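You operate a simulated robot arm through the tools that you are given. There is no shell and no other tool. Be economical: measure what you need, move in short steps, check, and stop when the job is done.

You run a simulated robot arm. Do the job below in one go: nothing can be reset, and whatever is moved stays where it is left.

JOB
Free the diode block from the vice, lay it in the small carton and fold both flaps.
Fine: it goes in the pocket in the foam.

The check looks at the end state, three seconds after you hand in, the way a careful person would. Anything else that was tipped, shoved, dropped, spilled or broken makes it a failure. Flat cloth is picked up by pressing the open fingertips on it (5 to 10 N) and closing them slowly along it; thin cloth reads only 2 to 8 mm in the jaws.

ROBOT AND FRAMES
A 7-joint arm with a two-finger parallel gripper, fixed in place. Base frame: the origin is at the foot of the arm, x ahead of it, y to its left, z up; the work surface is at about z = 0.811. Units: m, degrees, N and s.
With the tool pointing down near the work surface it reaches from about 0.46 to 0.92 m from the base axis. Its first joint turns from -115.0 to 115.0 degrees. Payload 3.91 kg.
The TCP is the grasp point between the finger pads, 0.03 m short of the fingertips. In the tool frame z runs along the fingers and y along their closing line. Largest opening 0.11 m; finger width 0.02, thickness 0.01; the body of the gripper, 0.048 by 0.112 m, starts 0.055 m behind the TCP.
Orientation is that of the tool frame in the base frame, as a unit quaternion [x, y, z, w]. With the fingers straight down and closing along the base's y, the tool's x points along the base's -x, its y along +y and its z along -z.

CONTROLS
- The arm moves only by the tool arm_command. Its argument "plan" is a list of rows, each an object (a shift or turn left out is 0, a gripper value left out holds the last) with "slide": the shift along the tool's x, y, z in cm, a list of three; "rotation": the turn, a rotation vector about the tool's x, y, z in degrees, a list of three; "grip": the finger opening in cm, from 0 to 11. In form: [{"slide": [x, y, z], "rotation": [wx, wy, wz], "grip": grip}, ...]. A call has 1 to 10 rows; each row is the pose to reach, as a shift and turn from the pose commanded when the call began, along the tool's axes at that moment. Each row takes 0.2 s and may step no farther than 0.05 m and 8.6 degrees from the row before; otherwise, or with a gripper value out of range, the whole call is refused. Where a pose cannot be reached the arm comes as near as it can. A force on the tool above 40 N (or 10 N above the force at the start of the call, whichever is more), or a blocked arm, ends the call early, and 0.2 s more pass. The fingers move at their own pace (about 0.153 m/s each) and stop on an object; they squeeze with about 27 N. The grip force told is the motor's: it shows also when the fingers shut on nothing. Time passes only in rows, and 0.2 s behind the last, so rows that repeat a pose let the fingers close. It gives the time, the measured TCP pose, the force on the tool (base axes), the opening and the grip force at its end, in the units of the frame above (readings bear some noise).
- Cameras (640 x 400 px; columns grow to the right, rows downward): "scene" is fixed at [0.4005, -0.4995, 1.5955]; the picture's right is [0.87, -0.50, 0.00], its down [-0.45, -0.78, -0.45] and it looks along [0.22, 0.39, -0.90] (base axes); focal length 226 px, centre (320, 200). "wrist" rides on the gripper at [0.072, 0.017, -0.103] in the tool frame; the picture's right is [-0.23, 0.97, 0.00], its down [-0.76, -0.18, -0.62] and it looks along [-0.61, -0.14, 0.78] (tool axes); focal length 222 px, centre (320, 200). There is no depth. A picture from a camera that has moved, and an enlarged one, comes with that camera's place and axes in the base frame and with its lens.
- grab_frame(camera): a new picture of that camera. It takes no simulated time.
- raise_lower(by): slides the trunk up (or, below 0, down) by that many m; the arm rides with it, the base frame stays. It gives what a move gives, with no picture.
- zoom(camera, box): a new picture of the part [left, top, right, bottom] of that camera's present view, enlarged. It takes no simulated time.
- close_job(): hands the job in; it is judged then, once.

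Work in short steps. Places have to be worked out from the pictures, the camera data and where the tool is seen: move nearer, look again, correct. Check each grasp and each placing, and mend what went wrong. You have 120 turns and 76 pictures in all, those below and enlarged ones among them. Open the gripper and draw the arm clear of the work before you hand the job in, unless the task says otherwise; then end with one line.

The tools are called as a command line: name --argument value ..., lists and objects as JSON in quotes. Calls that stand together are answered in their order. arm_command: Moves the arm, as the interface text tells. Its arguments: {"type":"object","properties":{"plan":{"type":"array","items":{"type":"object","properties":{"slide":{"type":"array","items":{"type":"number"}},"rotation":{"type":"array","items":{"type":"number"}},"grip":{"type":"number"}}}}},"required":["plan"]} The other tools are called the same way: raise_lower (by) slides the trunk up or down; grab_frame (camera) takes a picture; zoom (camera, box) takes an enlarged picture of a part of a camera's view; close_job () hands the job in.

At the start:

```text
time: 0.0
eef_pos: [0.5388, -0.1378, 1.2647]
orientation: [0.0, 1.0, -0.001, 0.0]
ft_force: [-0.7, 0.4, 0.0]
gripper_width: 0.1101
grasp_force: 0.1
trunk travel left (down, up): [-0.775, 0.215]
```

scene: 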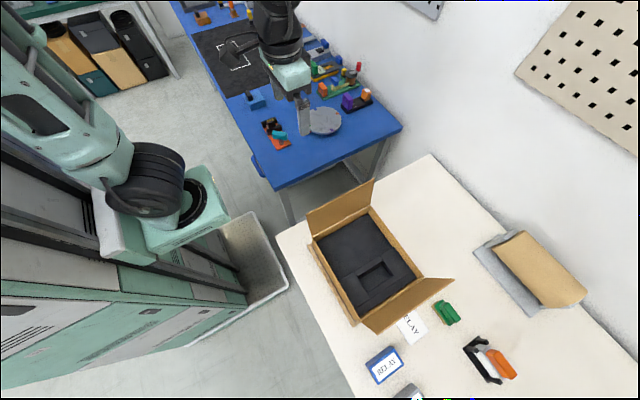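
wrist: 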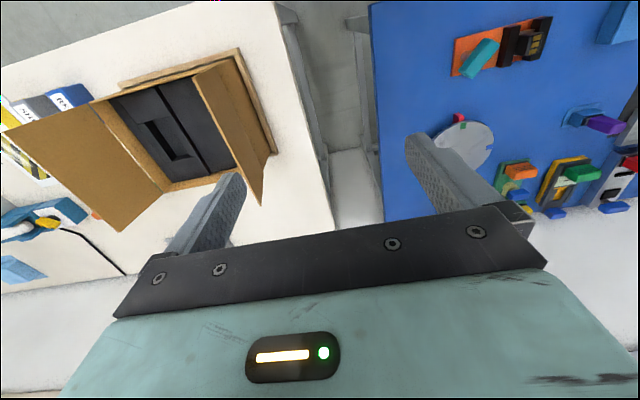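

The scene shows the carton with foam and pocket on the pale table, with several small things near it. I'll enlarge the work areas to find the vice and the diode block.

zoom --camera "scene" --box '[280, 170, 600, 400]'

zoom --camera "scene" --box '[170, 0, 410, 180]'

zoom --camera "wrist" --box '[0, 40, 300, 290]'

```text
1.74 times, centred on (440, 285) of scene
camera zoom: at [0.4005, -0.4995, 1.5955], right [0.87, -0.5, 0.0], down [-0.45, -0.78, -0.45], along [0.22, 0.39, -0.9], focal length 394 px, centre (111, 52)
```

zoom: 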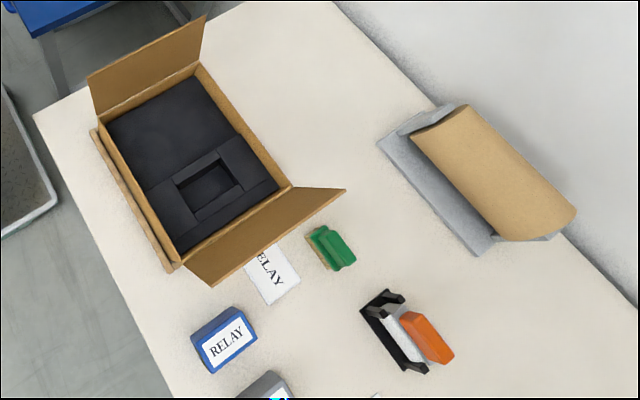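

```text
2.22 times, centred on (290, 90) of scene
camera zoom: at [0.4005, -0.4995, 1.5955], right [0.87, -0.5, 0.0], down [-0.45, -0.78, -0.45], along [0.22, 0.39, -0.9], focal length 503 px, centre (387, 444)
```

zoom: 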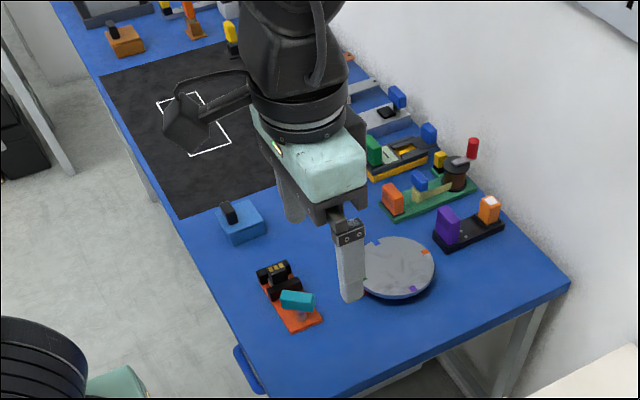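

```text
1.60 times, centred on (150, 165) of wrist
camera zoom: at [0.4668, -0.1181, 1.3681], right [0.23, 0.97, 0.0], down [0.76, -0.18, 0.62], along [0.61, -0.14, -0.78], focal length 355 px, centre (592, 256)
```

zoom: 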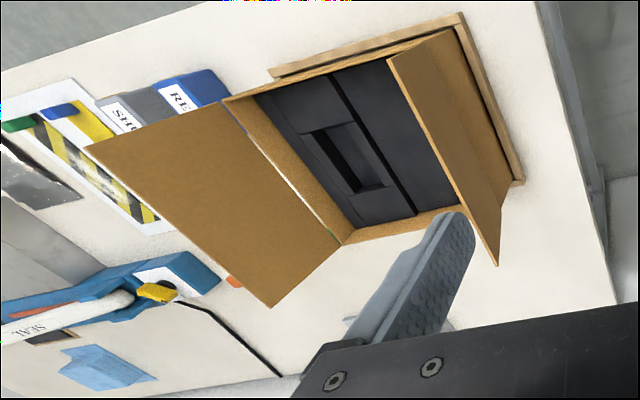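

The pale table holds the carton. The vice may be on the blue table, where I see an orange unit with black jaws and a teal handle near (0.59, 0.24), or it may be further right. I'll move left and look down at the blue table.

arm_command --plan '[{"slide": [0.5, 4.5, 1]}, {"slide": [1, 9, 2]}, {"slide": [1.5, 13.5, 3]}, {"slide": [2, 18, 4]}, {"slide": [2.5, 22.5, 5]}, {"slide": [3, 27, 6]}, {"slide": [3.5, 31, 7]}, {"slide": [4, 35, 8]}]'

grab_frame --camera "wrist"

```text
time: 1.8
eef_pos: [0.4973, 0.2148, 1.1842]
orientation: [0.001, 1.0, 0.0, 0.0]
ft_force: [0.4, 0.0, 0.6]
gripper_width: 0.1098
grasp_force: 0.0
trunk travel left (down, up): [-0.775, 0.215]
```

```text
70 pictures are left
camera wrist: at [0.4257, 0.2325, 1.2872], right [0.23, 0.97, 0.0], down [0.76, -0.18, 0.62], along [0.61, -0.14, -0.78], focal length 222 px, centre (320, 200)
```

wrist: 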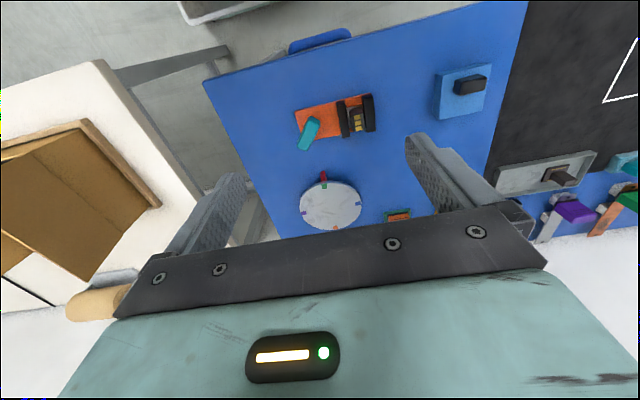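

The orange unit looks like a vice with a black block held in it. I'll enlarge it and the other candidates.

zoom --camera "wrist" --box '[270, 70, 410, 170]'

zoom --camera "wrist" --box '[420, 50, 640, 240]'

```text
4.00 times, centred on (340, 120) of wrist
camera zoom: at [0.4257, 0.2325, 1.2872], right [0.23, 0.97, 0.0], down [0.76, -0.18, 0.62], along [0.61, -0.14, -0.78], focal length 888 px, centre (240, 520)
```

zoom: 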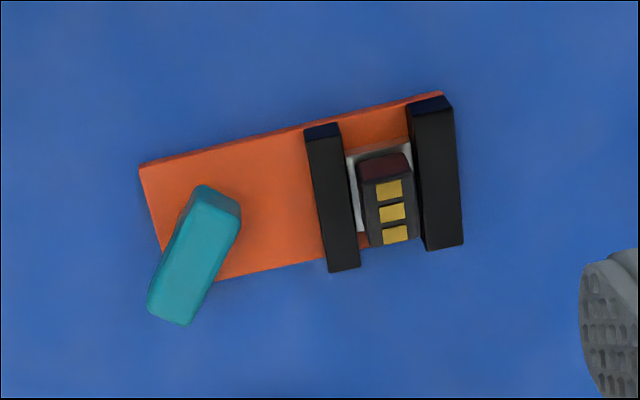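

```text
2.11 times, centred on (530, 145) of wrist
camera zoom: at [0.4257, 0.2325, 1.2872], right [0.23, 0.97, 0.0], down [0.76, -0.18, 0.62], along [0.61, -0.14, -0.78], focal length 468 px, centre (-122, 316)
```

zoom: 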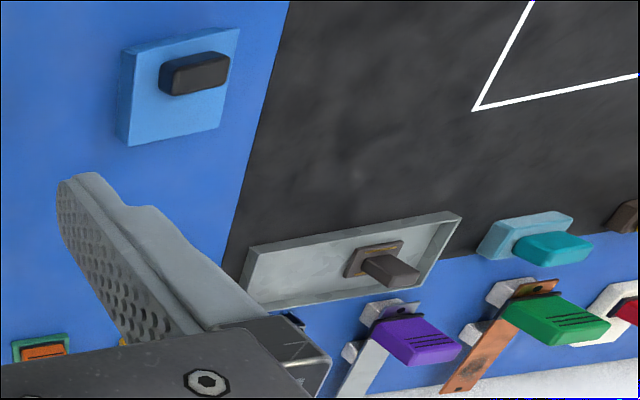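

The vice is an orange base with two black jaws holding a dark block with three gold bars. The teal lever sits at about (0.593, 0.172) and the block at about (0.594, 0.271). I'll move closer to see how it works.

arm_command --plan '[{"slide": [0, 0.5, 4.5]}, {"slide": [0, 1, 9]}, {"slide": [0, 1, 13.5]}, {"slide": [0, 1, 18]}, {"slide": [0, 1, 18]}]'

grab_frame --camera "wrist"

```text
time: 3.0
eef_pos: [0.4992, 0.2218, 1.0019]
orientation: [-0.001, 1.0, 0.0, -0.001]
ft_force: [-0.8, 0.1, 0.5]
gripper_width: 0.11
grasp_force: 0.0
trunk travel left (down, up): [-0.775, 0.215]
```

```text
67 pictures are left
camera wrist: at [0.4268, 0.2399, 1.1047], right [0.23, 0.97, 0.0], down [0.76, -0.18, 0.62], along [0.61, -0.14, -0.78], focal length 222 px, centre (320, 200)
```

wrist: 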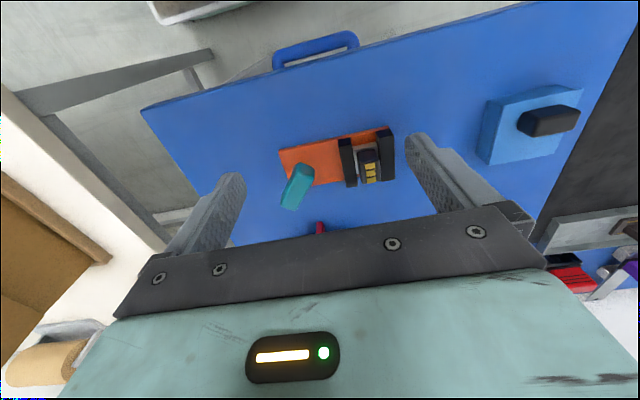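

zoom --camera "wrist" --box '[265, 115, 405, 215]'

zoom --camera "scene" --box '[245, 105, 305, 155]'

```text
4.00 times, centred on (335, 165) of wrist
camera zoom: at [0.4268, 0.2399, 1.1047], right [0.23, 0.97, 0.0], down [0.76, -0.18, 0.62], along [0.61, -0.14, -0.78], focal length 888 px, centre (260, 340)
```

zoom: 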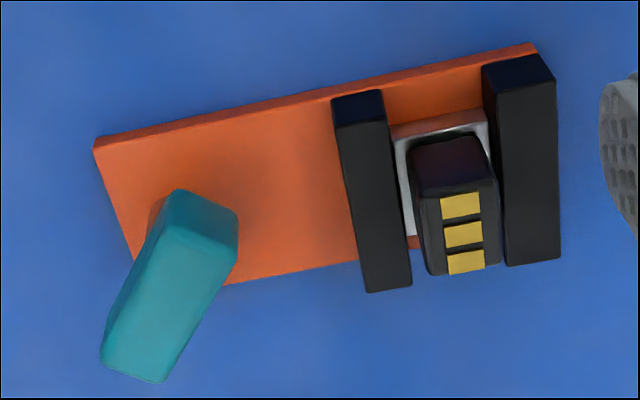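

```text
8.00 times, centred on (275, 130) of scene
camera zoom: at [0.4005, -0.4995, 1.5955], right [0.87, -0.5, 0.0], down [-0.45, -0.78, -0.45], along [0.22, 0.39, -0.9], focal length 1811 px, centre (680, 760)
```

zoom: 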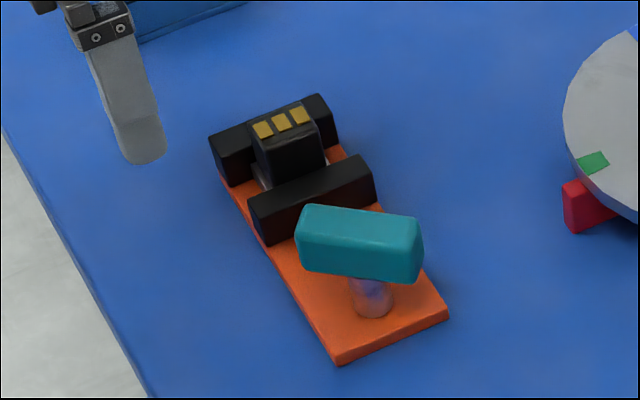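

The lever is a teal bar on a vertical post. Both views put its top near z 0.86, its ends near (0.563, 0.19) and (0.619, 0.15), and its pivot near (0.583, 0.168). I'll hover over the free end with the fingers turned across the lever, then check.

arm_command --plan '[{"slide": [-2.2, -1.4, 1], "rotation": [0, 0, 7]}, {"slide": [-4.4, -2.8, 2], "rotation": [0, 0, 14]}, {"slide": [-6.6, -4.2, 3], "rotation": [0, 0, 21]}, {"slide": [-8.8, -5.6, 4.5], "rotation": [0, 0, 28]}, {"slide": [-10.84, -7.1, 6], "rotation": [0, 0, 35]}, {"slide": [-10.84, -7.1, 7], "rotation": [0, 0, 35]}]'

grab_frame --camera "wrist"

zoom --camera "scene" --box '[235, 95, 315, 155]'

```text
time: 4.4
eef_pos: [0.6073, 0.1523, 0.9339]
orientation: [0.301, 0.953, -0.001, 0.0]
ft_force: [0.0, 1.1, 1.0]
gripper_width: 0.1098
grasp_force: 0.2
trunk travel left (down, up): [-0.775, 0.215]
```

```text
64 pictures are left
camera wrist: at [0.5595, 0.2099, 1.0384], right [0.75, 0.67, 0.0], down [0.52, -0.58, 0.62], along [0.41, -0.47, -0.78], focal length 222 px, centre (320, 200)
```

wrist: 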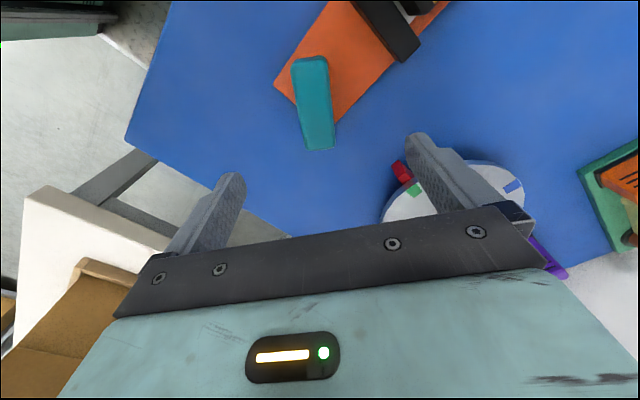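

```text
6.67 times, centred on (275, 125) of scene
camera zoom: at [0.4005, -0.4995, 1.5955], right [0.87, -0.5, 0.0], down [-0.45, -0.78, -0.45], along [0.22, 0.39, -0.9], focal length 1509 px, centre (620, 700)
```

zoom: 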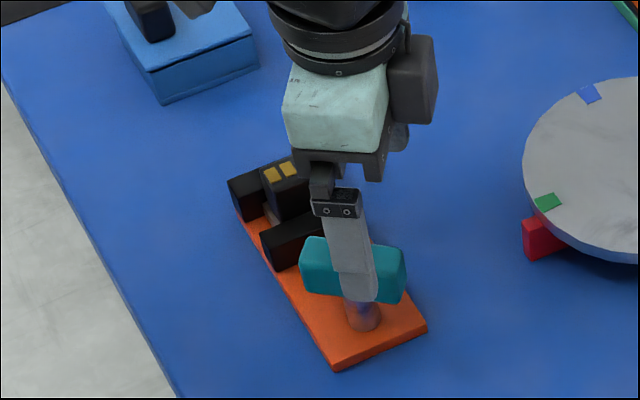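

From here the lever axis sits at about −43°. The post looks to be under the lever's centre, near (0.590, 0.168). I'll centre over it, turn 8° more, narrow the fingers and go down to straddle the lever.

arm_command --plan '[{"slide": [1.2, 0.1, 0], "rotation": [0, 0, 4], "grip": 6}, {"slide": [2.3, 0.3, 0], "rotation": [0, 0, 8], "grip": 6}, {"slide": [2.3, 0.3, 0], "rotation": [0, 0, 8], "grip": 6}, {"slide": [2.3, 0.3, 2.5], "rotation": [0, 0, 8], "grip": 6}]'

grab_frame --camera "wrist"

zoom --camera "scene" --box '[235, 95, 315, 155]'

```text
time: 5.4
eef_pos: [0.5881, 0.1681, 0.9117]
orientation: [0.366, 0.93, 0.0, 0.001]
ft_force: [-0.6, -0.6, 0.2]
gripper_width: 0.0599
grasp_force: 0.2
trunk travel left (down, up): [-0.775, 0.215]
```

```text
62 pictures are left
camera wrist: at [0.5472, 0.2312, 1.0143], right [0.83, 0.56, 0.0], down [0.43, -0.65, 0.62], along [0.35, -0.52, -0.78], focal length 222 px, centre (320, 200)
```

wrist: 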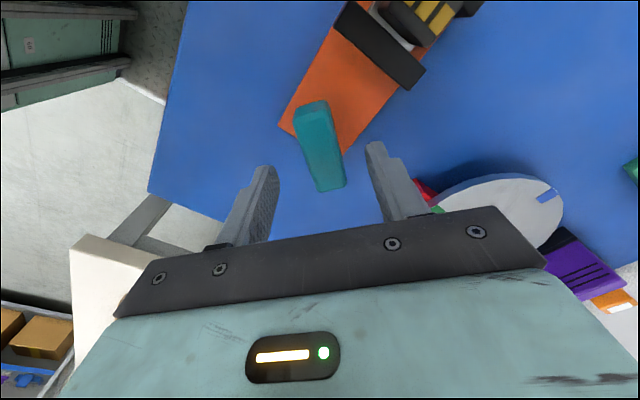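

```text
6.67 times, centred on (275, 125) of scene
camera zoom: at [0.4005, -0.4995, 1.5955], right [0.87, -0.5, 0.0], down [-0.45, -0.78, -0.45], along [0.22, 0.39, -0.9], focal length 1509 px, centre (620, 700)
```

zoom: 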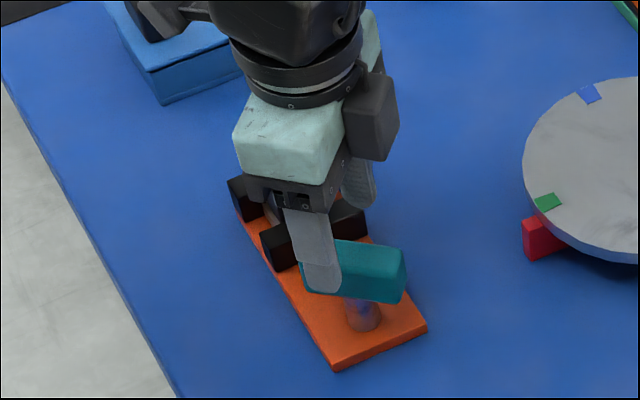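

The lever axis is about −44° and its centre about (0.591, 0.169), which matches the tool. I'll go down to straddle it and close.

arm_command --plan '[{"slide": [-0.2, 0, 2.5], "rotation": [0, 0, 1], "grip": 6}, {"slide": [-0.2, 0.1, 4.6], "rotation": [0, 0, 1], "grip": 6}, {"slide": [-0.2, 0.1, 4.6], "rotation": [0, 0, 1], "grip": 3}, {"slide": [-0.2, 0.1, 4.6], "rotation": [0, 0, 1], "grip": 1}, {"slide": [-0.2, 0.1, 4.6], "rotation": [0, 0, 1], "grip": 1}]'

grab_frame --camera "wrist"

```text
time: 6.6
eef_pos: [0.59, 0.1686, 0.8636]
orientation: [0.375, 0.927, 0.002, 0.001]
ft_force: [12.0, 10.3, -1.3]
gripper_width: 0.026
grasp_force: 44.6
trunk travel left (down, up): [-0.775, 0.215]
```

```text
60 pictures are left
camera wrist: at [0.5506, 0.231, 0.9664], right [0.84, 0.54, 0.0], down [0.42, -0.66, 0.62], along [0.34, -0.52, -0.78], focal length 222 px, centre (320, 200)
```

wrist: 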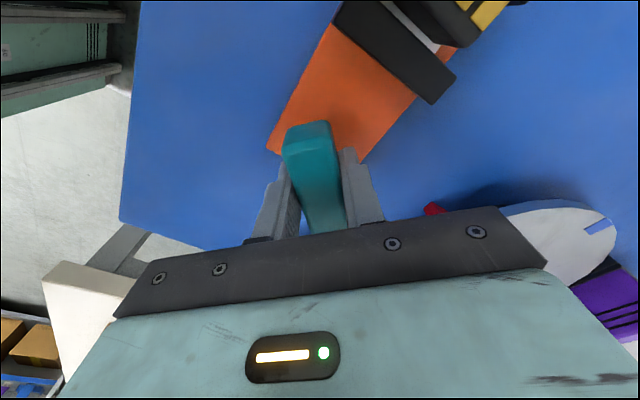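

The lever is gripped (2.6 cm opening) with a small side load, so I'll shift 2 mm along the closing axis to relieve it. Then I'll try turning it anticlockwise by 8°.

arm_command --plan '[{"slide": [0, 0.2, 0]}, {"slide": [0, 0.2, 0], "rotation": [0, 0, -4]}, {"slide": [0, 0.2, 0], "rotation": [0, 0, -8]}]'

zoom --camera "wrist" --box '[260, 0, 500, 170]'

```text
time: 7.4
eef_pos: [0.5902, 0.1682, 0.8637]
orientation: [0.308, 0.951, -0.002, -0.001]
ft_force: [-6.0, 1.7, 3.0]
gripper_width: 0.0258
grasp_force: 45.0
trunk travel left (down, up): [-0.775, 0.215]
```

```text
2.35 times, centred on (380, 85) of wrist
camera zoom: at [0.5429, 0.2251, 0.9664], right [0.76, 0.66, 0.0], down [0.51, -0.59, 0.62], along [0.41, -0.47, -0.78], focal length 523 px, centre (179, 471)
```

zoom: 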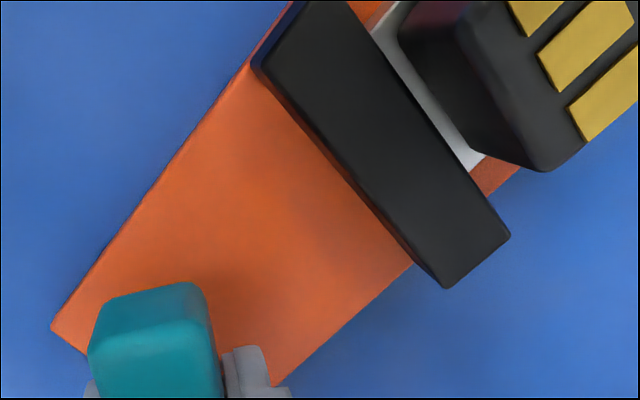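

The lever turned with little force. I'll continue anticlockwise by 32° and check the jaw gap.

arm_command --plan '[{"rotation": [0, 0, -8]}, {"rotation": [0, 0, -16]}, {"rotation": [0, 0, -24]}, {"rotation": [0, 0, -32]}]'

grab_frame --camera "wrist"

```text
time: 8.4
eef_pos: [0.5913, 0.1681, 0.864]
orientation: [0.033, 0.999, -0.002, -0.002]
ft_force: [-23.2, -3.4, -2.1]
gripper_width: 0.0259
grasp_force: 45.0
trunk travel left (down, up): [-0.775, 0.215]
```

```text
58 pictures are left
camera wrist: at [0.5209, 0.1911, 0.9667], right [0.29, 0.96, 0.0], down [0.75, -0.23, 0.62], along [0.59, -0.18, -0.78], focal length 222 px, centre (320, 200)
```

wrist: 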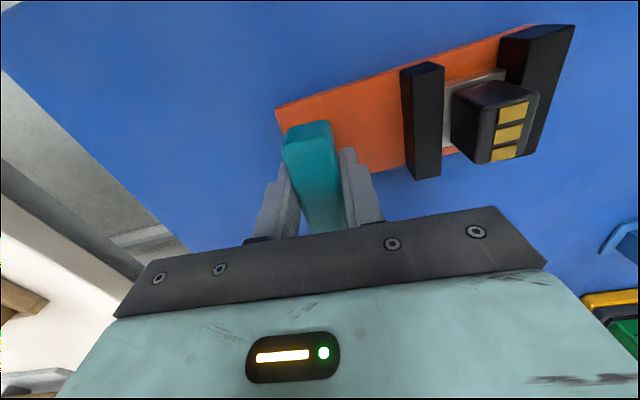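

The jaws look similar so far. I'll zoom to compare the gap with the plate under the block.

zoom --camera "wrist" --box '[380, 10, 590, 190]'

```text
2.22 times, centred on (485, 100) of wrist
camera zoom: at [0.5209, 0.1911, 0.9667], right [0.29, 0.96, 0.0], down [0.75, -0.23, 0.62], along [0.59, -0.18, -0.78], focal length 494 px, centre (-47, 422)
```

zoom: 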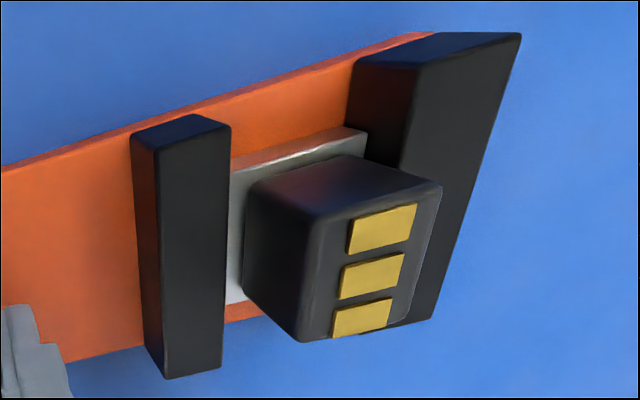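

The evidence suggests a slight opening (about 5 mm). I'll relieve the −x load by shifting 3 mm and keep turning.

arm_command --plan '[{"slide": [0.3, 0, 0]}, {"slide": [0.3, 0, 0], "rotation": [0, 0, -8]}, {"slide": [0.3, 0, 0], "rotation": [0, 0, -16]}, {"slide": [0.3, 0, 0], "rotation": [0, 0, -24]}, {"slide": [0.3, 0, 0], "rotation": [0, 0, -32]}]'

zoom --camera "scene" --box '[235, 95, 315, 155]'

grab_frame --camera "wrist"

```text
time: 9.6
eef_pos: [0.5907, 0.1692, 0.8636]
orientation: [-0.242, 0.97, -0.001, 0.001]
ft_force: [-4.9, -2.3, -14.4]
gripper_width: 0.0258
grasp_force: 45.1
trunk travel left (down, up): [-0.775, 0.215]
```

```text
6.67 times, centred on (275, 125) of scene
camera zoom: at [0.4005, -0.4995, 1.5955], right [0.87, -0.5, 0.0], down [-0.45, -0.78, -0.45], along [0.22, 0.39, -0.9], focal length 1509 px, centre (620, 700)
```

zoom: 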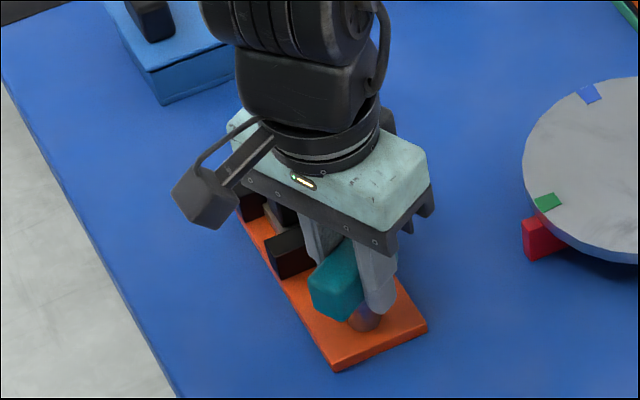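

```text
55 pictures are left
camera wrist: at [0.5196, 0.1506, 0.9666], right [-0.26, 0.97, 0.0], down [0.76, 0.2, 0.62], along [0.6, 0.16, -0.78], focal length 222 px, centre (320, 200)
```

wrist: 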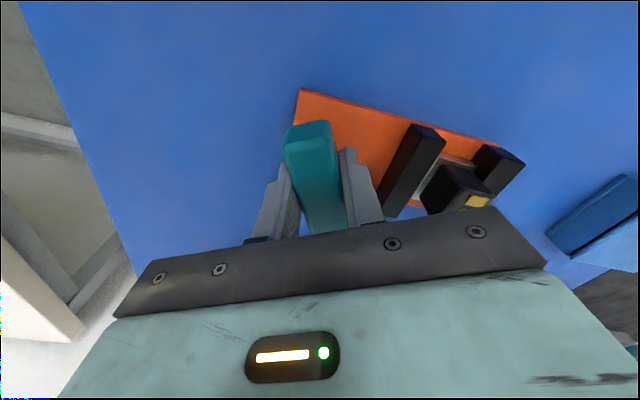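

The movable jaw has shifted toward the handle in the scene view, so anticlockwise opens it. I'll continue turning.

arm_command --plan '[{"rotation": [0, 0, -8]}, {"rotation": [0, 0, -16]}, {"rotation": [0, 0, -24]}, {"rotation": [0, 0, -32]}]'

zoom --camera "scene" --box '[235, 95, 315, 155]'

zoom --camera "wrist" --box '[270, 60, 480, 230]'

```text
time: 10.6
eef_pos: [0.5898, 0.1693, 0.8633]
orientation: [-0.5, 0.866, 0.0, -0.001]
ft_force: [-4.9, -4.0, -12.0]
gripper_width: 0.026
grasp_force: 44.9
trunk travel left (down, up): [-0.775, 0.215]
```

```text
6.67 times, centred on (275, 125) of scene
camera zoom: at [0.4005, -0.4995, 1.5955], right [0.87, -0.5, 0.0], down [-0.45, -0.78, -0.45], along [0.22, 0.39, -0.9], focal length 1509 px, centre (620, 700)
```

zoom: 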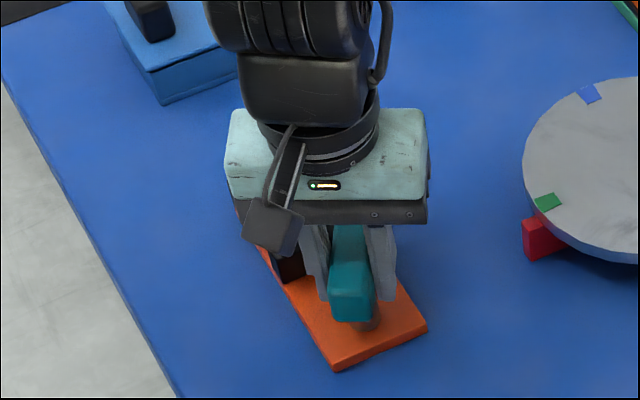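

```text
2.35 times, centred on (375, 145) of wrist
camera zoom: at [0.5406, 0.1158, 0.9668], right [-0.73, 0.68, 0.0], down [0.53, 0.57, 0.62], along [0.42, 0.45, -0.78], focal length 523 px, centre (191, 329)
```

zoom: 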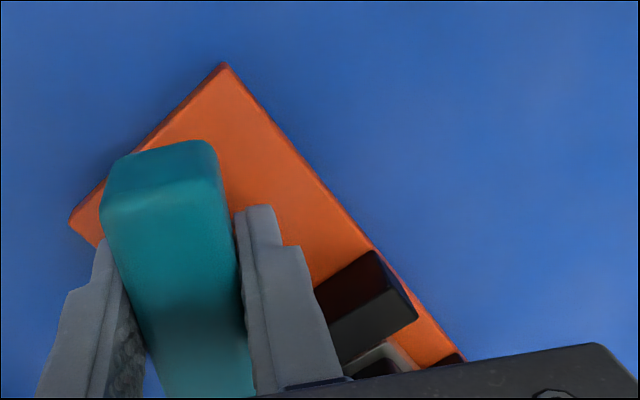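

Still turning freely at about 104° total, so I'll continue while watching the force.

arm_command --plan '[{"rotation": [0, 0, -8]}, {"rotation": [0, 0, -16]}, {"rotation": [0, 0, -24]}, {"rotation": [0, 0, -32]}]'

grab_frame --camera "wrist"

```text
time: 11.6
eef_pos: [0.5906, 0.1685, 0.8629]
orientation: [0.72, -0.694, 0.001, 0.0]
ft_force: [-2.6, -1.6, -16.8]
gripper_width: 0.0259
grasp_force: 45.0
trunk travel left (down, up): [-0.775, 0.215]
```

```text
52 pictures are left
camera wrist: at [0.5765, 0.0973, 0.9669], right [-0.98, 0.19, 0.0], down [0.15, 0.77, 0.62], along [0.12, 0.61, -0.78], focal length 222 px, centre (320, 200)
```

wrist: 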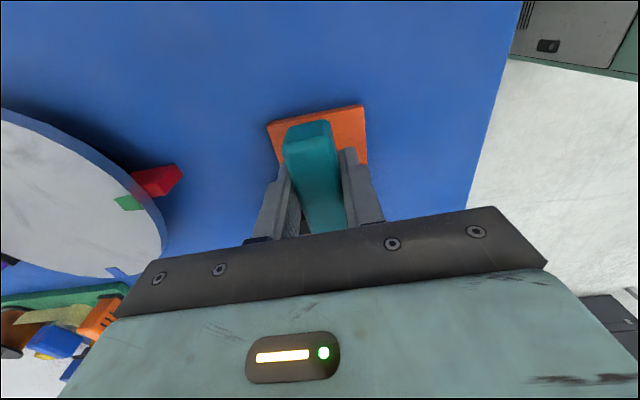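

The lever has turned about 136°, which puts it parallel to the base's long axis. I'll release, rise and look at the jaws.

arm_command --plan '[{"grip": 5}, {"grip": 5}, {"slide": [0, 0, -4], "grip": 5}, {"slide": [0, 0, -8.5], "grip": 5}, {"slide": [0, 0, -13], "grip": 5}, {"slide": [0, 0, -13], "rotation": [0, 0, 8], "grip": 5}, {"slide": [0, 0, -13], "rotation": [0, 0, 16], "grip": 5}, {"slide": [0, 0, -13], "rotation": [0, 0, 24], "grip": 5}, {"slide": [0, 0, -13], "rotation": [0, 0, 32], "grip": 5}]'

arm_command --plan '[{"rotation": [0, 0, 8]}, {"rotation": [0, 0, 16]}, {"rotation": [0, 0, 24]}, {"rotation": [0, 0, 32]}, {"rotation": [0, 0, 40]}, {"rotation": [0, 0, 48]}, {"rotation": [0, 0, 56]}, {"slide": [0, 4, 0], "rotation": [0, 0, 60]}, {"slide": [0, 8, 0], "rotation": [0, 0, 60]}]'

grab_frame --camera "wrist"

```text
time: 13.6
eef_pos: [0.5904, 0.17, 0.9937]
orientation: [-0.499, 0.867, 0.0, 0.0]
ft_force: [-0.1, -0.2, 0.0]
gripper_width: 0.0503
grasp_force: 0.0
trunk travel left (down, up): [-0.775, 0.215]
```

```text
time: 15.6
eef_pos: [0.5223, 0.208, 0.9943]
orientation: [0.003, 1.0, 0.0, 0.0]
ft_force: [0.4, 0.3, -1.4]
gripper_width: 0.0498
grasp_force: 0.0
trunk travel left (down, up): [-0.775, 0.215]
```

```text
51 pictures are left
camera wrist: at [0.4498, 0.2259, 1.0969], right [0.23, 0.97, 0.0], down [0.76, -0.18, 0.62], along [0.61, -0.14, -0.78], focal length 222 px, centre (320, 200)
```

wrist: 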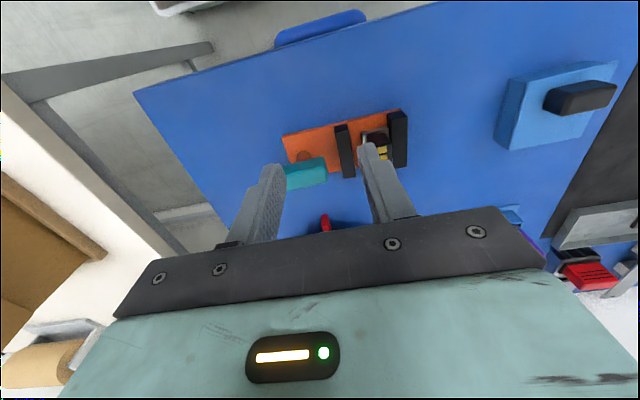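

zoom --camera "wrist" --box '[275, 100, 415, 200]'

zoom --camera "scene" --box '[245, 105, 305, 155]'

```text
4.00 times, centred on (345, 150) of wrist
camera zoom: at [0.4498, 0.2259, 1.0969], right [0.23, 0.97, 0.0], down [0.76, -0.18, 0.62], along [0.61, -0.14, -0.78], focal length 888 px, centre (220, 400)
```

zoom: 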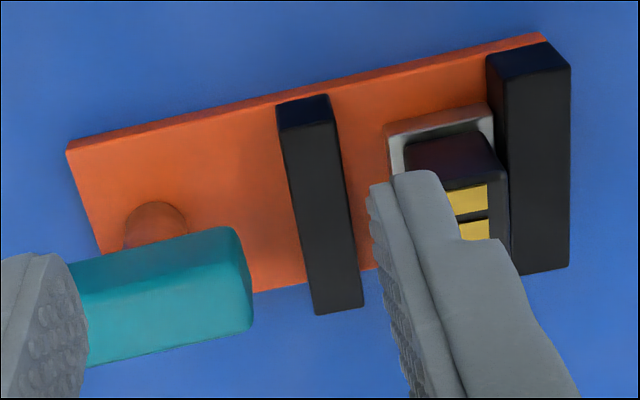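

```text
8.00 times, centred on (275, 130) of scene
camera zoom: at [0.4005, -0.4995, 1.5955], right [0.87, -0.5, 0.0], down [-0.45, -0.78, -0.45], along [0.22, 0.39, -0.9], focal length 1811 px, centre (680, 760)
```

zoom: 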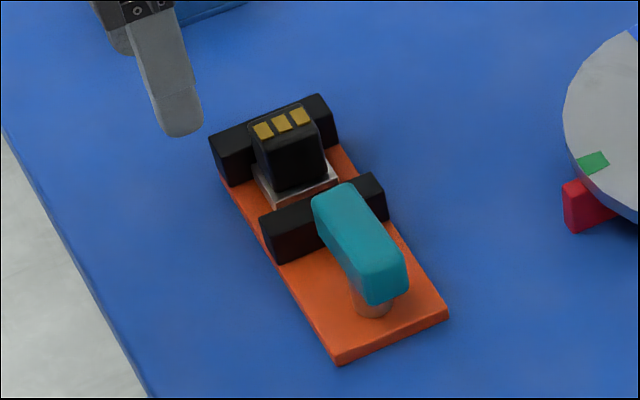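

The vice is open: there is now a clear gap between the movable jaw and the block's plate. I'll hover above the block and turn the fingers to close along x, since the ±y sides are beside the jaws.

arm_command --plan '[{"slide": [-0.7, 0.6, 0], "rotation": [0, 0, 8.5], "grip": 9}, {"slide": [-1.4, 1.2, 0], "rotation": [0, 0, 17]}, {"slide": [-2.1, 1.8, 0], "rotation": [0, 0, 25.5]}, {"slide": [-2.8, 2.4, 0], "rotation": [0, 0, 34]}, {"slide": [-3.5, 3, 0], "rotation": [0, 0, 42.5]}, {"slide": [-4.2, 3.6, 0], "rotation": [0, 0, 51]}, {"slide": [-4.9, 4.2, 0], "rotation": [0, 0, 59.5]}, {"slide": [-5.6, 4.8, 0], "rotation": [0, 0, 68]}, {"slide": [-6.2, 5.4, 0], "rotation": [0, 0, 76.5]}, {"slide": [-6.8, 6.0, 0], "rotation": [0, 0, 85]}]'

arm_command --plan '[{"rotation": [0, 0, 4.7]}, {"rotation": [0, 0, 4.7], "slide": [0, 0, 2]}]'

grab_frame --camera "wrist"

```text
time: 17.8
eef_pos: [0.5886, 0.269, 0.9935]
orientation: [0.677, 0.736, 0.0, 0.001]
ft_force: [0.9, -0.5, 0.2]
gripper_width: 0.0901
grasp_force: 0.1
trunk travel left (down, up): [-0.775, 0.215]
```

```text
time: 18.4
eef_pos: [0.59, 0.27, 0.9727]
orientation: [0.706, 0.709, -0.001, 0.0]
ft_force: [0.2, -1.0, -0.8]
gripper_width: 0.09
grasp_force: 0.1
trunk travel left (down, up): [-0.775, 0.215]
```

```text
48 pictures are left
camera wrist: at [0.6067, 0.3434, 1.0757], right [0.97, -0.22, 0.0], down [-0.18, -0.76, 0.62], along [-0.14, -0.61, -0.78], focal length 222 px, centre (320, 200)
```

wrist: 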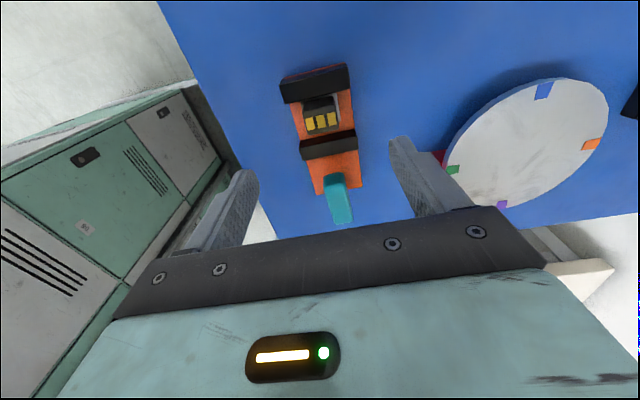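

zoom --camera "wrist" --box '[260, 55, 380, 165]'

```text
3.64 times, centred on (320, 110) of wrist
camera zoom: at [0.6067, 0.3434, 1.0757], right [0.97, -0.22, 0.0], down [-0.18, -0.76, 0.62], along [-0.14, -0.61, -0.78], focal length 808 px, centre (320, 527)
```

zoom: 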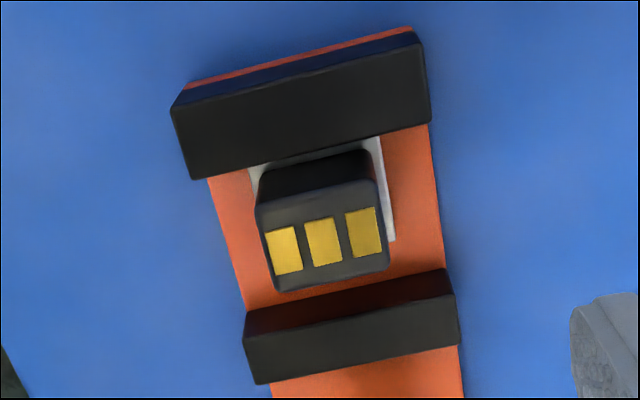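

The block's top is centred at about (0.591, 0.270), directly under the TCP. I'll descend with fingertips just above the plate and close along x.

arm_command --plan '[{"slide": [0, 0, 4], "grip": 7}, {"slide": [0, 0, 8], "grip": 7}, {"slide": [0, 0, 10.4], "grip": 7}, {"slide": [0, 0, 10.4], "grip": 5}, {"slide": [0, 0, 10.4], "grip": 2.5}, {"slide": [0, 0, 10.4], "grip": 2}]'

grab_frame --camera "wrist"

zoom --camera "scene" --box '[245, 95, 305, 145]'

```text
time: 19.8
eef_pos: [0.5923, 0.2696, 0.868]
orientation: [0.706, 0.709, 0.0, 0.0]
ft_force: [0.0, 0.9, -0.2]
gripper_width: 0.0329
grasp_force: 27.0
trunk travel left (down, up): [-0.775, 0.215]
```

```text
46 pictures are left
camera wrist: at [0.6091, 0.3442, 0.9722], right [0.97, -0.22, 0.0], down [-0.17, -0.76, 0.62], along [-0.14, -0.61, -0.78], focal length 222 px, centre (320, 200)
```

wrist: 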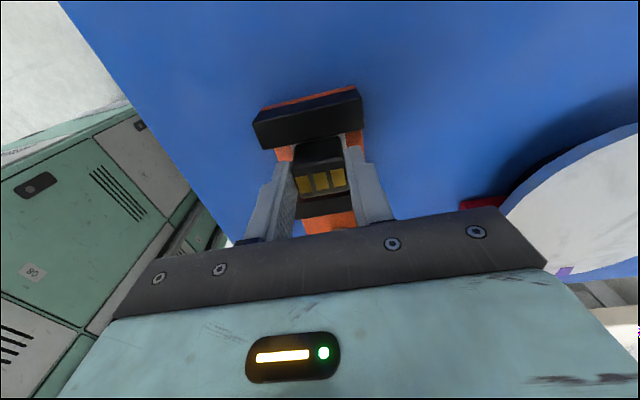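

```text
8.00 times, centred on (275, 120) of scene
camera zoom: at [0.4005, -0.4995, 1.5955], right [0.87, -0.5, 0.0], down [-0.45, -0.78, -0.45], along [0.22, 0.39, -0.9], focal length 1811 px, centre (680, 840)
```

zoom: 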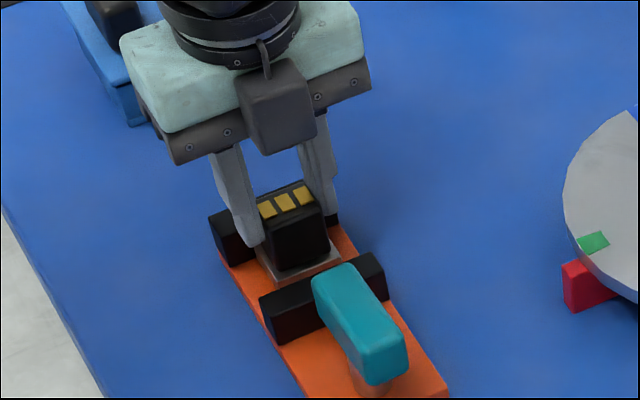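

The block is gripped at 3.3 cm. I'll lift slowly, moving slightly away from the fixed jaw, and look.

arm_command --plan '[{"slide": [-0.2, 0, -0.5]}, {"slide": [-0.2, 0, -2]}, {"slide": [-0.2, 0, -5]}, {"slide": [-0.2, 0, -9]}]'

zoom --camera "scene" --box '[245, 85, 305, 145]'

zoom --camera "wrist" --box '[220, 60, 400, 240]'

```text
time: 20.8
eef_pos: [0.5887, 0.2664, 0.96]
orientation: [0.705, 0.709, 0.0, 0.002]
ft_force: [0.1, 0.8, -0.4]
gripper_width: 0.0329
grasp_force: 26.5
trunk travel left (down, up): [-0.775, 0.215]
```

```text
6.67 times, centred on (275, 115) of scene
camera zoom: at [0.4005, -0.4995, 1.5955], right [0.87, -0.5, 0.0], down [-0.45, -0.78, -0.45], along [0.22, 0.39, -0.9], focal length 1509 px, centre (620, 767)
```

zoom: 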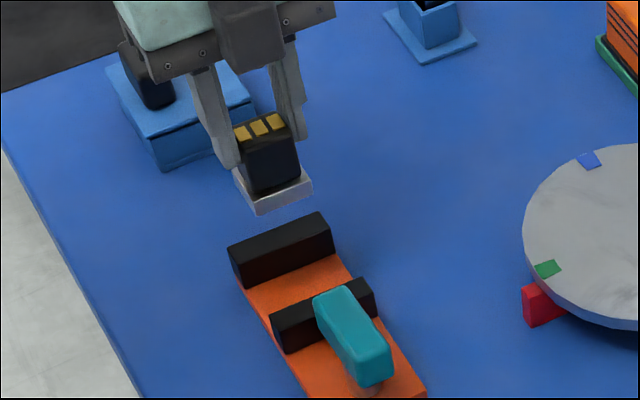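

```text
2.22 times, centred on (310, 150) of wrist
camera zoom: at [0.6053, 0.3397, 1.0635], right [0.97, -0.22, 0.0], down [-0.17, -0.76, 0.62], along [-0.14, -0.61, -0.78], focal length 494 px, centre (342, 311)
```

zoom: 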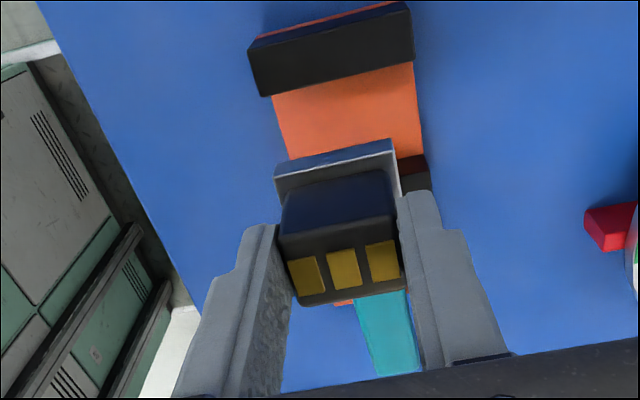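

The block with its silver base plate is free; its bottom is about 4.5 cm below the TCP. I'll raise and carry it toward the carton, stopping short of it to look.

arm_command --plan '[{"slide": [0, 0, -4.5]}, {"slide": [0, 0, -9]}, {"slide": [0, 0, -13.5]}, {"slide": [-3, 0, -17]}, {"slide": [-7.5, 0, -19]}, {"slide": [-12, 0, -19]}, {"slide": [-16.5, 0, -19]}, {"slide": [-21, 0, -19]}, {"slide": [-25.5, 0, -19]}, {"slide": [-30, 0, -19]}]'

arm_command --plan '[{"slide": [-4.5, 0, 0]}, {"slide": [-9, 0, 0]}, {"slide": [-13.5, 0, 0]}, {"slide": [-18, 0, 0]}, {"slide": [-22.5, 0, 0]}, {"slide": [-27, 0, 0]}, {"slide": [-31.5, 0, 0]}, {"slide": [-36, 0, 0]}, {"slide": [-36, 0, 0]}]'

grab_frame --camera "wrist"

grab_frame --camera "scene"

```text
time: 23.0
eef_pos: [0.5878, -0.0334, 1.1436]
orientation: [0.706, 0.709, 0.0, 0.0]
ft_force: [0.2, 0.1, -1.9]
gripper_width: 0.0333
grasp_force: 26.6
trunk travel left (down, up): [-0.775, 0.215]
```

```text
time: 25.0
eef_pos: [0.594, -0.3954, 1.1498]
orientation: [0.705, 0.709, 0.0, 0.0]
ft_force: [0.0, -0.4, -0.6]
gripper_width: 0.0331
grasp_force: 27.2
trunk travel left (down, up): [-0.775, 0.215]
```

```text
42 pictures are left
camera wrist: at [0.6108, -0.3215, 1.253], right [0.97, -0.22, 0.0], down [-0.17, -0.76, 0.62], along [-0.14, -0.61, -0.78], focal length 222 px, centre (320, 200)
```

wrist: 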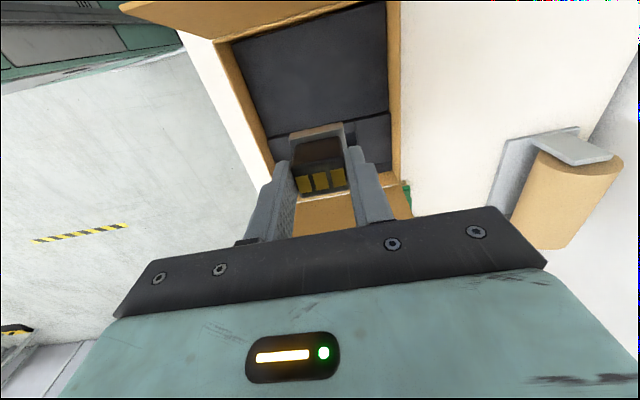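

```text
41 pictures are left
```

scene: 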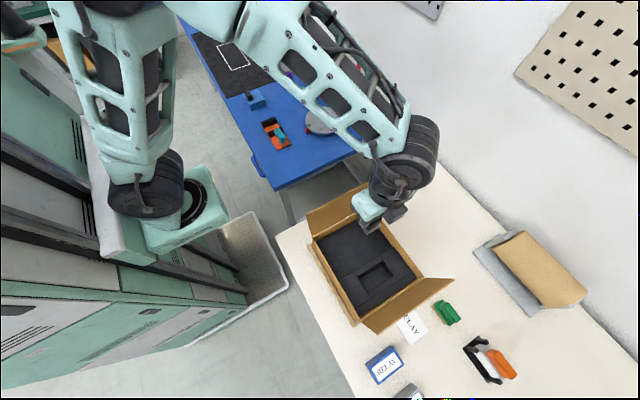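

The carton is below. I'll enlarge the pocket in the scene view for exact geometry.

zoom --camera "scene" --box '[300, 200, 460, 340]'

zoom --camera "scene" --box '[345, 250, 415, 310]'

```text
2.86 times, centred on (380, 270) of scene
camera zoom: at [0.4005, -0.4995, 1.5955], right [0.87, -0.5, 0.0], down [-0.45, -0.78, -0.45], along [0.22, 0.39, -0.9], focal length 647 px, centre (149, 0)
```

zoom: 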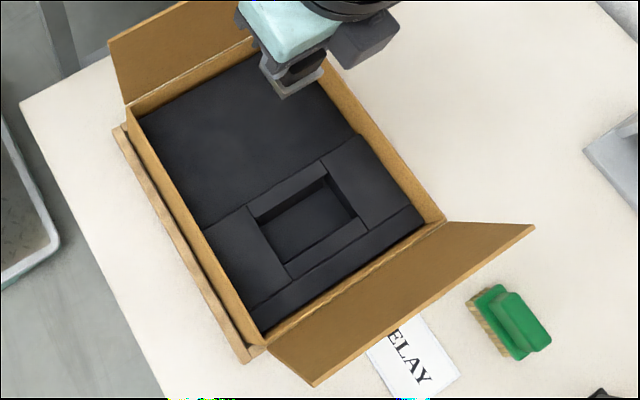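

```text
6.67 times, centred on (380, 280) of scene
camera zoom: at [0.4005, -0.4995, 1.5955], right [0.87, -0.5, 0.0], down [-0.45, -0.78, -0.45], along [0.22, 0.39, -0.9], focal length 1509 px, centre (-80, -333)
```

zoom: 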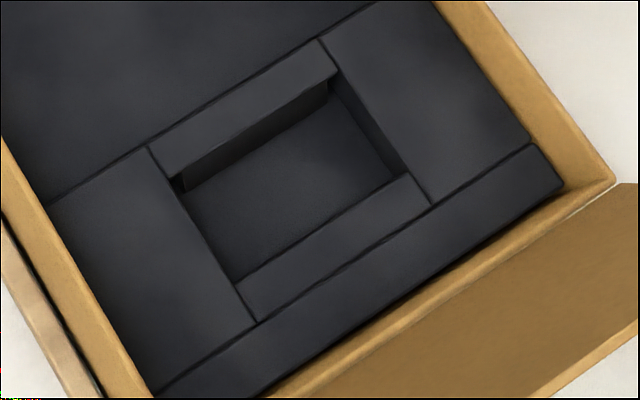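

The pocket is about 95 × 50 mm, aligned with the base axes and centred near (0.595, −0.497), with its long side along x. To check it with the wrist camera I'll move a little past it, high up.

arm_command --plan '[{"slide": [-4.5, 0, 0]}, {"slide": [-9, 0, 0]}, {"slide": [-13.5, 0, 0]}, {"slide": [-14.5, 0, 0]}, {"slide": [-14.5, 0, 0]}]'

zoom --camera "wrist" --box '[200, 0, 420, 190]'

```text
time: 26.2
eef_pos: [0.5951, -0.5385, 1.1497]
orientation: [0.705, 0.709, 0.0, 0.0]
ft_force: [0.2, 0.0, -0.1]
gripper_width: 0.033
grasp_force: 27.2
trunk travel left (down, up): [-0.775, 0.215]
```

```text
2.11 times, centred on (310, 95) of wrist
camera zoom: at [0.6124, -0.4648, 1.2537], right [0.97, -0.22, 0.0], down [-0.17, -0.76, 0.62], along [-0.14, -0.61, -0.78], focal length 468 px, centre (341, 421)
```

zoom: 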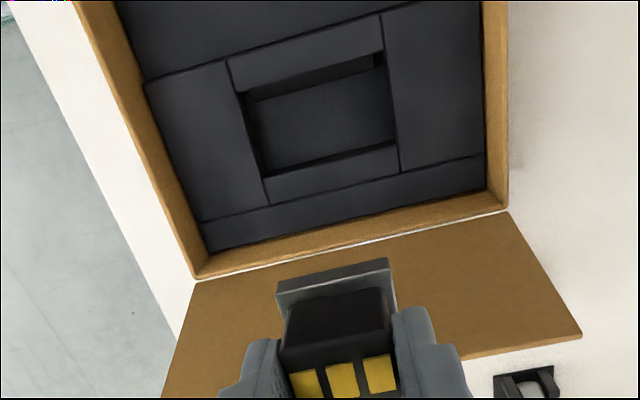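

The wrist view puts the pocket centre at (0.589, −0.500) and the scene view gives (0.595, −0.497), so I'll aim at (0.592, −0.499). I'll go over it and down to just above the foam, then check.

arm_command --plan '[{"slide": [3.95, -0.3, 0]}, {"slide": [3.95, -0.3, 4.5]}, {"slide": [3.95, -0.3, 9]}, {"slide": [3.95, -0.3, 13.5]}, {"slide": [3.95, -0.3, 18]}, {"slide": [3.95, -0.3, 21]}, {"slide": [3.95, -0.3, 21]}]'

zoom --camera "scene" --box '[320, 220, 440, 320]'

zoom --camera "wrist" --box '[220, 60, 420, 240]'

```text
time: 27.8
eef_pos: [0.5891, -0.4969, 0.9405]
orientation: [0.705, 0.709, -0.001, 0.001]
ft_force: [0.5, 0.8, -0.2]
gripper_width: 0.033
grasp_force: 27.3
trunk travel left (down, up): [-0.775, 0.215]
```

```text
4.00 times, centred on (380, 270) of scene
camera zoom: at [0.4005, -0.4995, 1.5955], right [0.87, -0.5, 0.0], down [-0.45, -0.78, -0.45], along [0.22, 0.39, -0.9], focal length 905 px, centre (80, -80)
```

zoom: 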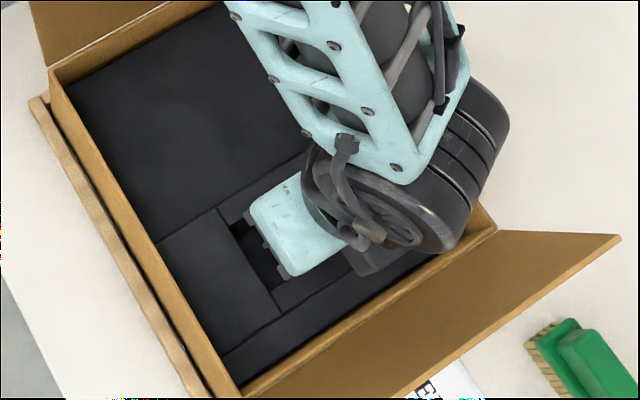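

```text
2.22 times, centred on (320, 150) of wrist
camera zoom: at [0.6068, -0.4233, 1.0433], right [0.97, -0.22, 0.0], down [-0.17, -0.76, 0.62], along [-0.14, -0.61, -0.78], focal length 494 px, centre (320, 311)
```

zoom: 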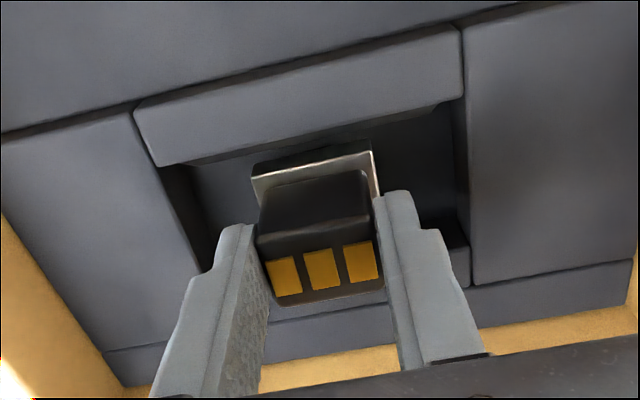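

Combining the views, the foam top is at about z 0.885 and the pocket spans x 0.542–0.638 and y −0.523 to −0.473. The block is centred over it, so I'll lower it until it touches.

arm_command --plan '[{"slide": [-0.1, 0, 1]}, {"slide": [-0.1, 0, 2]}, {"slide": [-0.1, 0, 3]}, {"slide": [-0.1, 0, 3.5]}]'

```text
time: 28.5
eef_pos: [0.5895, -0.501, 0.9204]
orientation: [0.705, 0.709, 0.0, 0.003]
ft_force: [-3.1, 4.1, 17.0]
gripper_width: 0.0332
grasp_force: 26.8
trunk travel left (down, up): [-0.775, 0.215]
stopped in row 3: the force on the tool passed its limit (the readings are from after the stop); the commanded pose is now the measured one
```

It met resistance at TCP z 0.920, earlier than expected. I'll look.

zoom --camera "wrist" --box '[220, 60, 420, 240]'

zoom --camera "scene" --box '[345, 250, 415, 310]'

```text
2.22 times, centred on (320, 150) of wrist
camera zoom: at [0.6063, -0.4263, 1.0237], right [0.97, -0.22, 0.01], down [-0.18, -0.76, 0.63], along [-0.13, -0.61, -0.78], focal length 494 px, centre (320, 311)
```

zoom: 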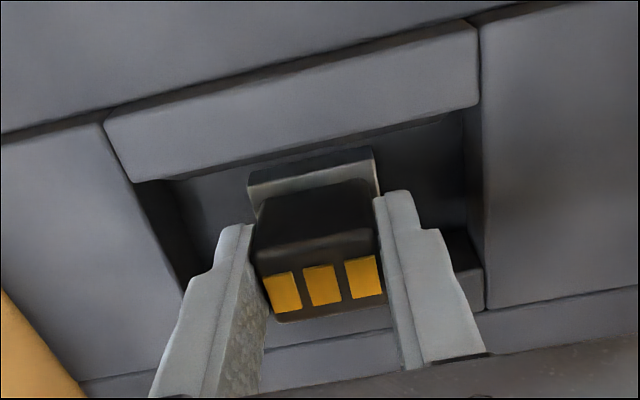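

```text
6.67 times, centred on (380, 280) of scene
camera zoom: at [0.4005, -0.4995, 1.5955], right [0.87, -0.5, 0.0], down [-0.45, -0.78, -0.45], along [0.22, 0.39, -0.9], focal length 1509 px, centre (-80, -333)
```

zoom: 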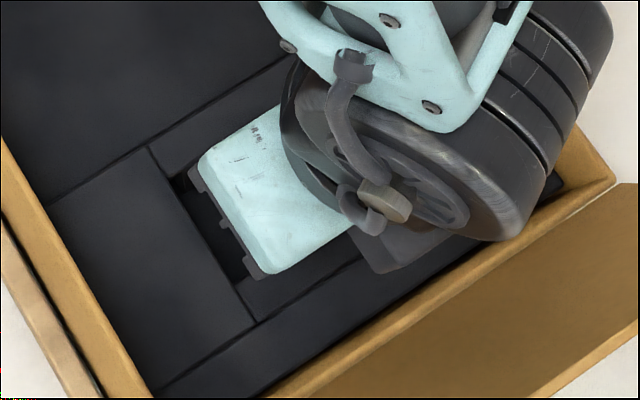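

I can't tell whether this is the floor or a snag on the −y foam edge. I'll rise 8 mm, shift 4 mm toward +y and probe gently again.

arm_command --plan '[{"slide": [0, 0, -0.8]}, {"slide": [0.4, 0, -0.8]}, {"slide": [0.4, 0, -0.8]}, {"slide": [0.4, 0, -0.3]}, {"slide": [0.4, 0, 0.1]}, {"slide": [0.4, 0, 0.4]}, {"slide": [0.4, 0, 0.7]}]'

zoom --camera "wrist" --box '[220, 60, 420, 240]'

```text
time: 29.9
eef_pos: [0.5912, -0.4978, 0.9211]
orientation: [0.705, 0.709, 0.001, 0.007]
ft_force: [-3.1, 3.4, 23.7]
gripper_width: 0.0333
grasp_force: 26.9
trunk travel left (down, up): [-0.775, 0.215]
stopped in row 7: the force on the tool passed its limit (the readings are from after the stop); the commanded pose is now the measured one
```

```text
2.22 times, centred on (320, 150) of wrist
camera zoom: at [0.6075, -0.4229, 1.0235], right [0.97, -0.22, 0.01], down [-0.18, -0.76, 0.63], along [-0.13, -0.61, -0.78], focal length 494 px, centre (320, 311)
```

zoom: 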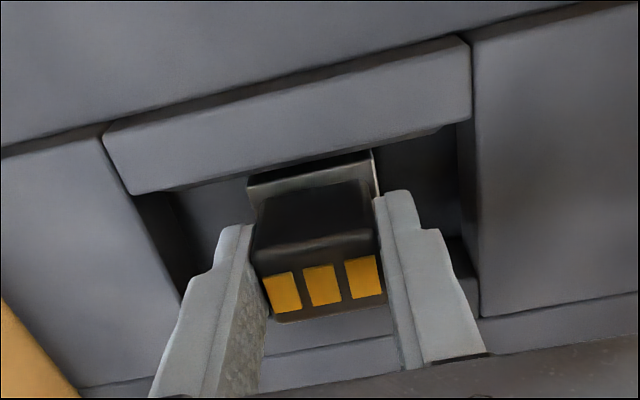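

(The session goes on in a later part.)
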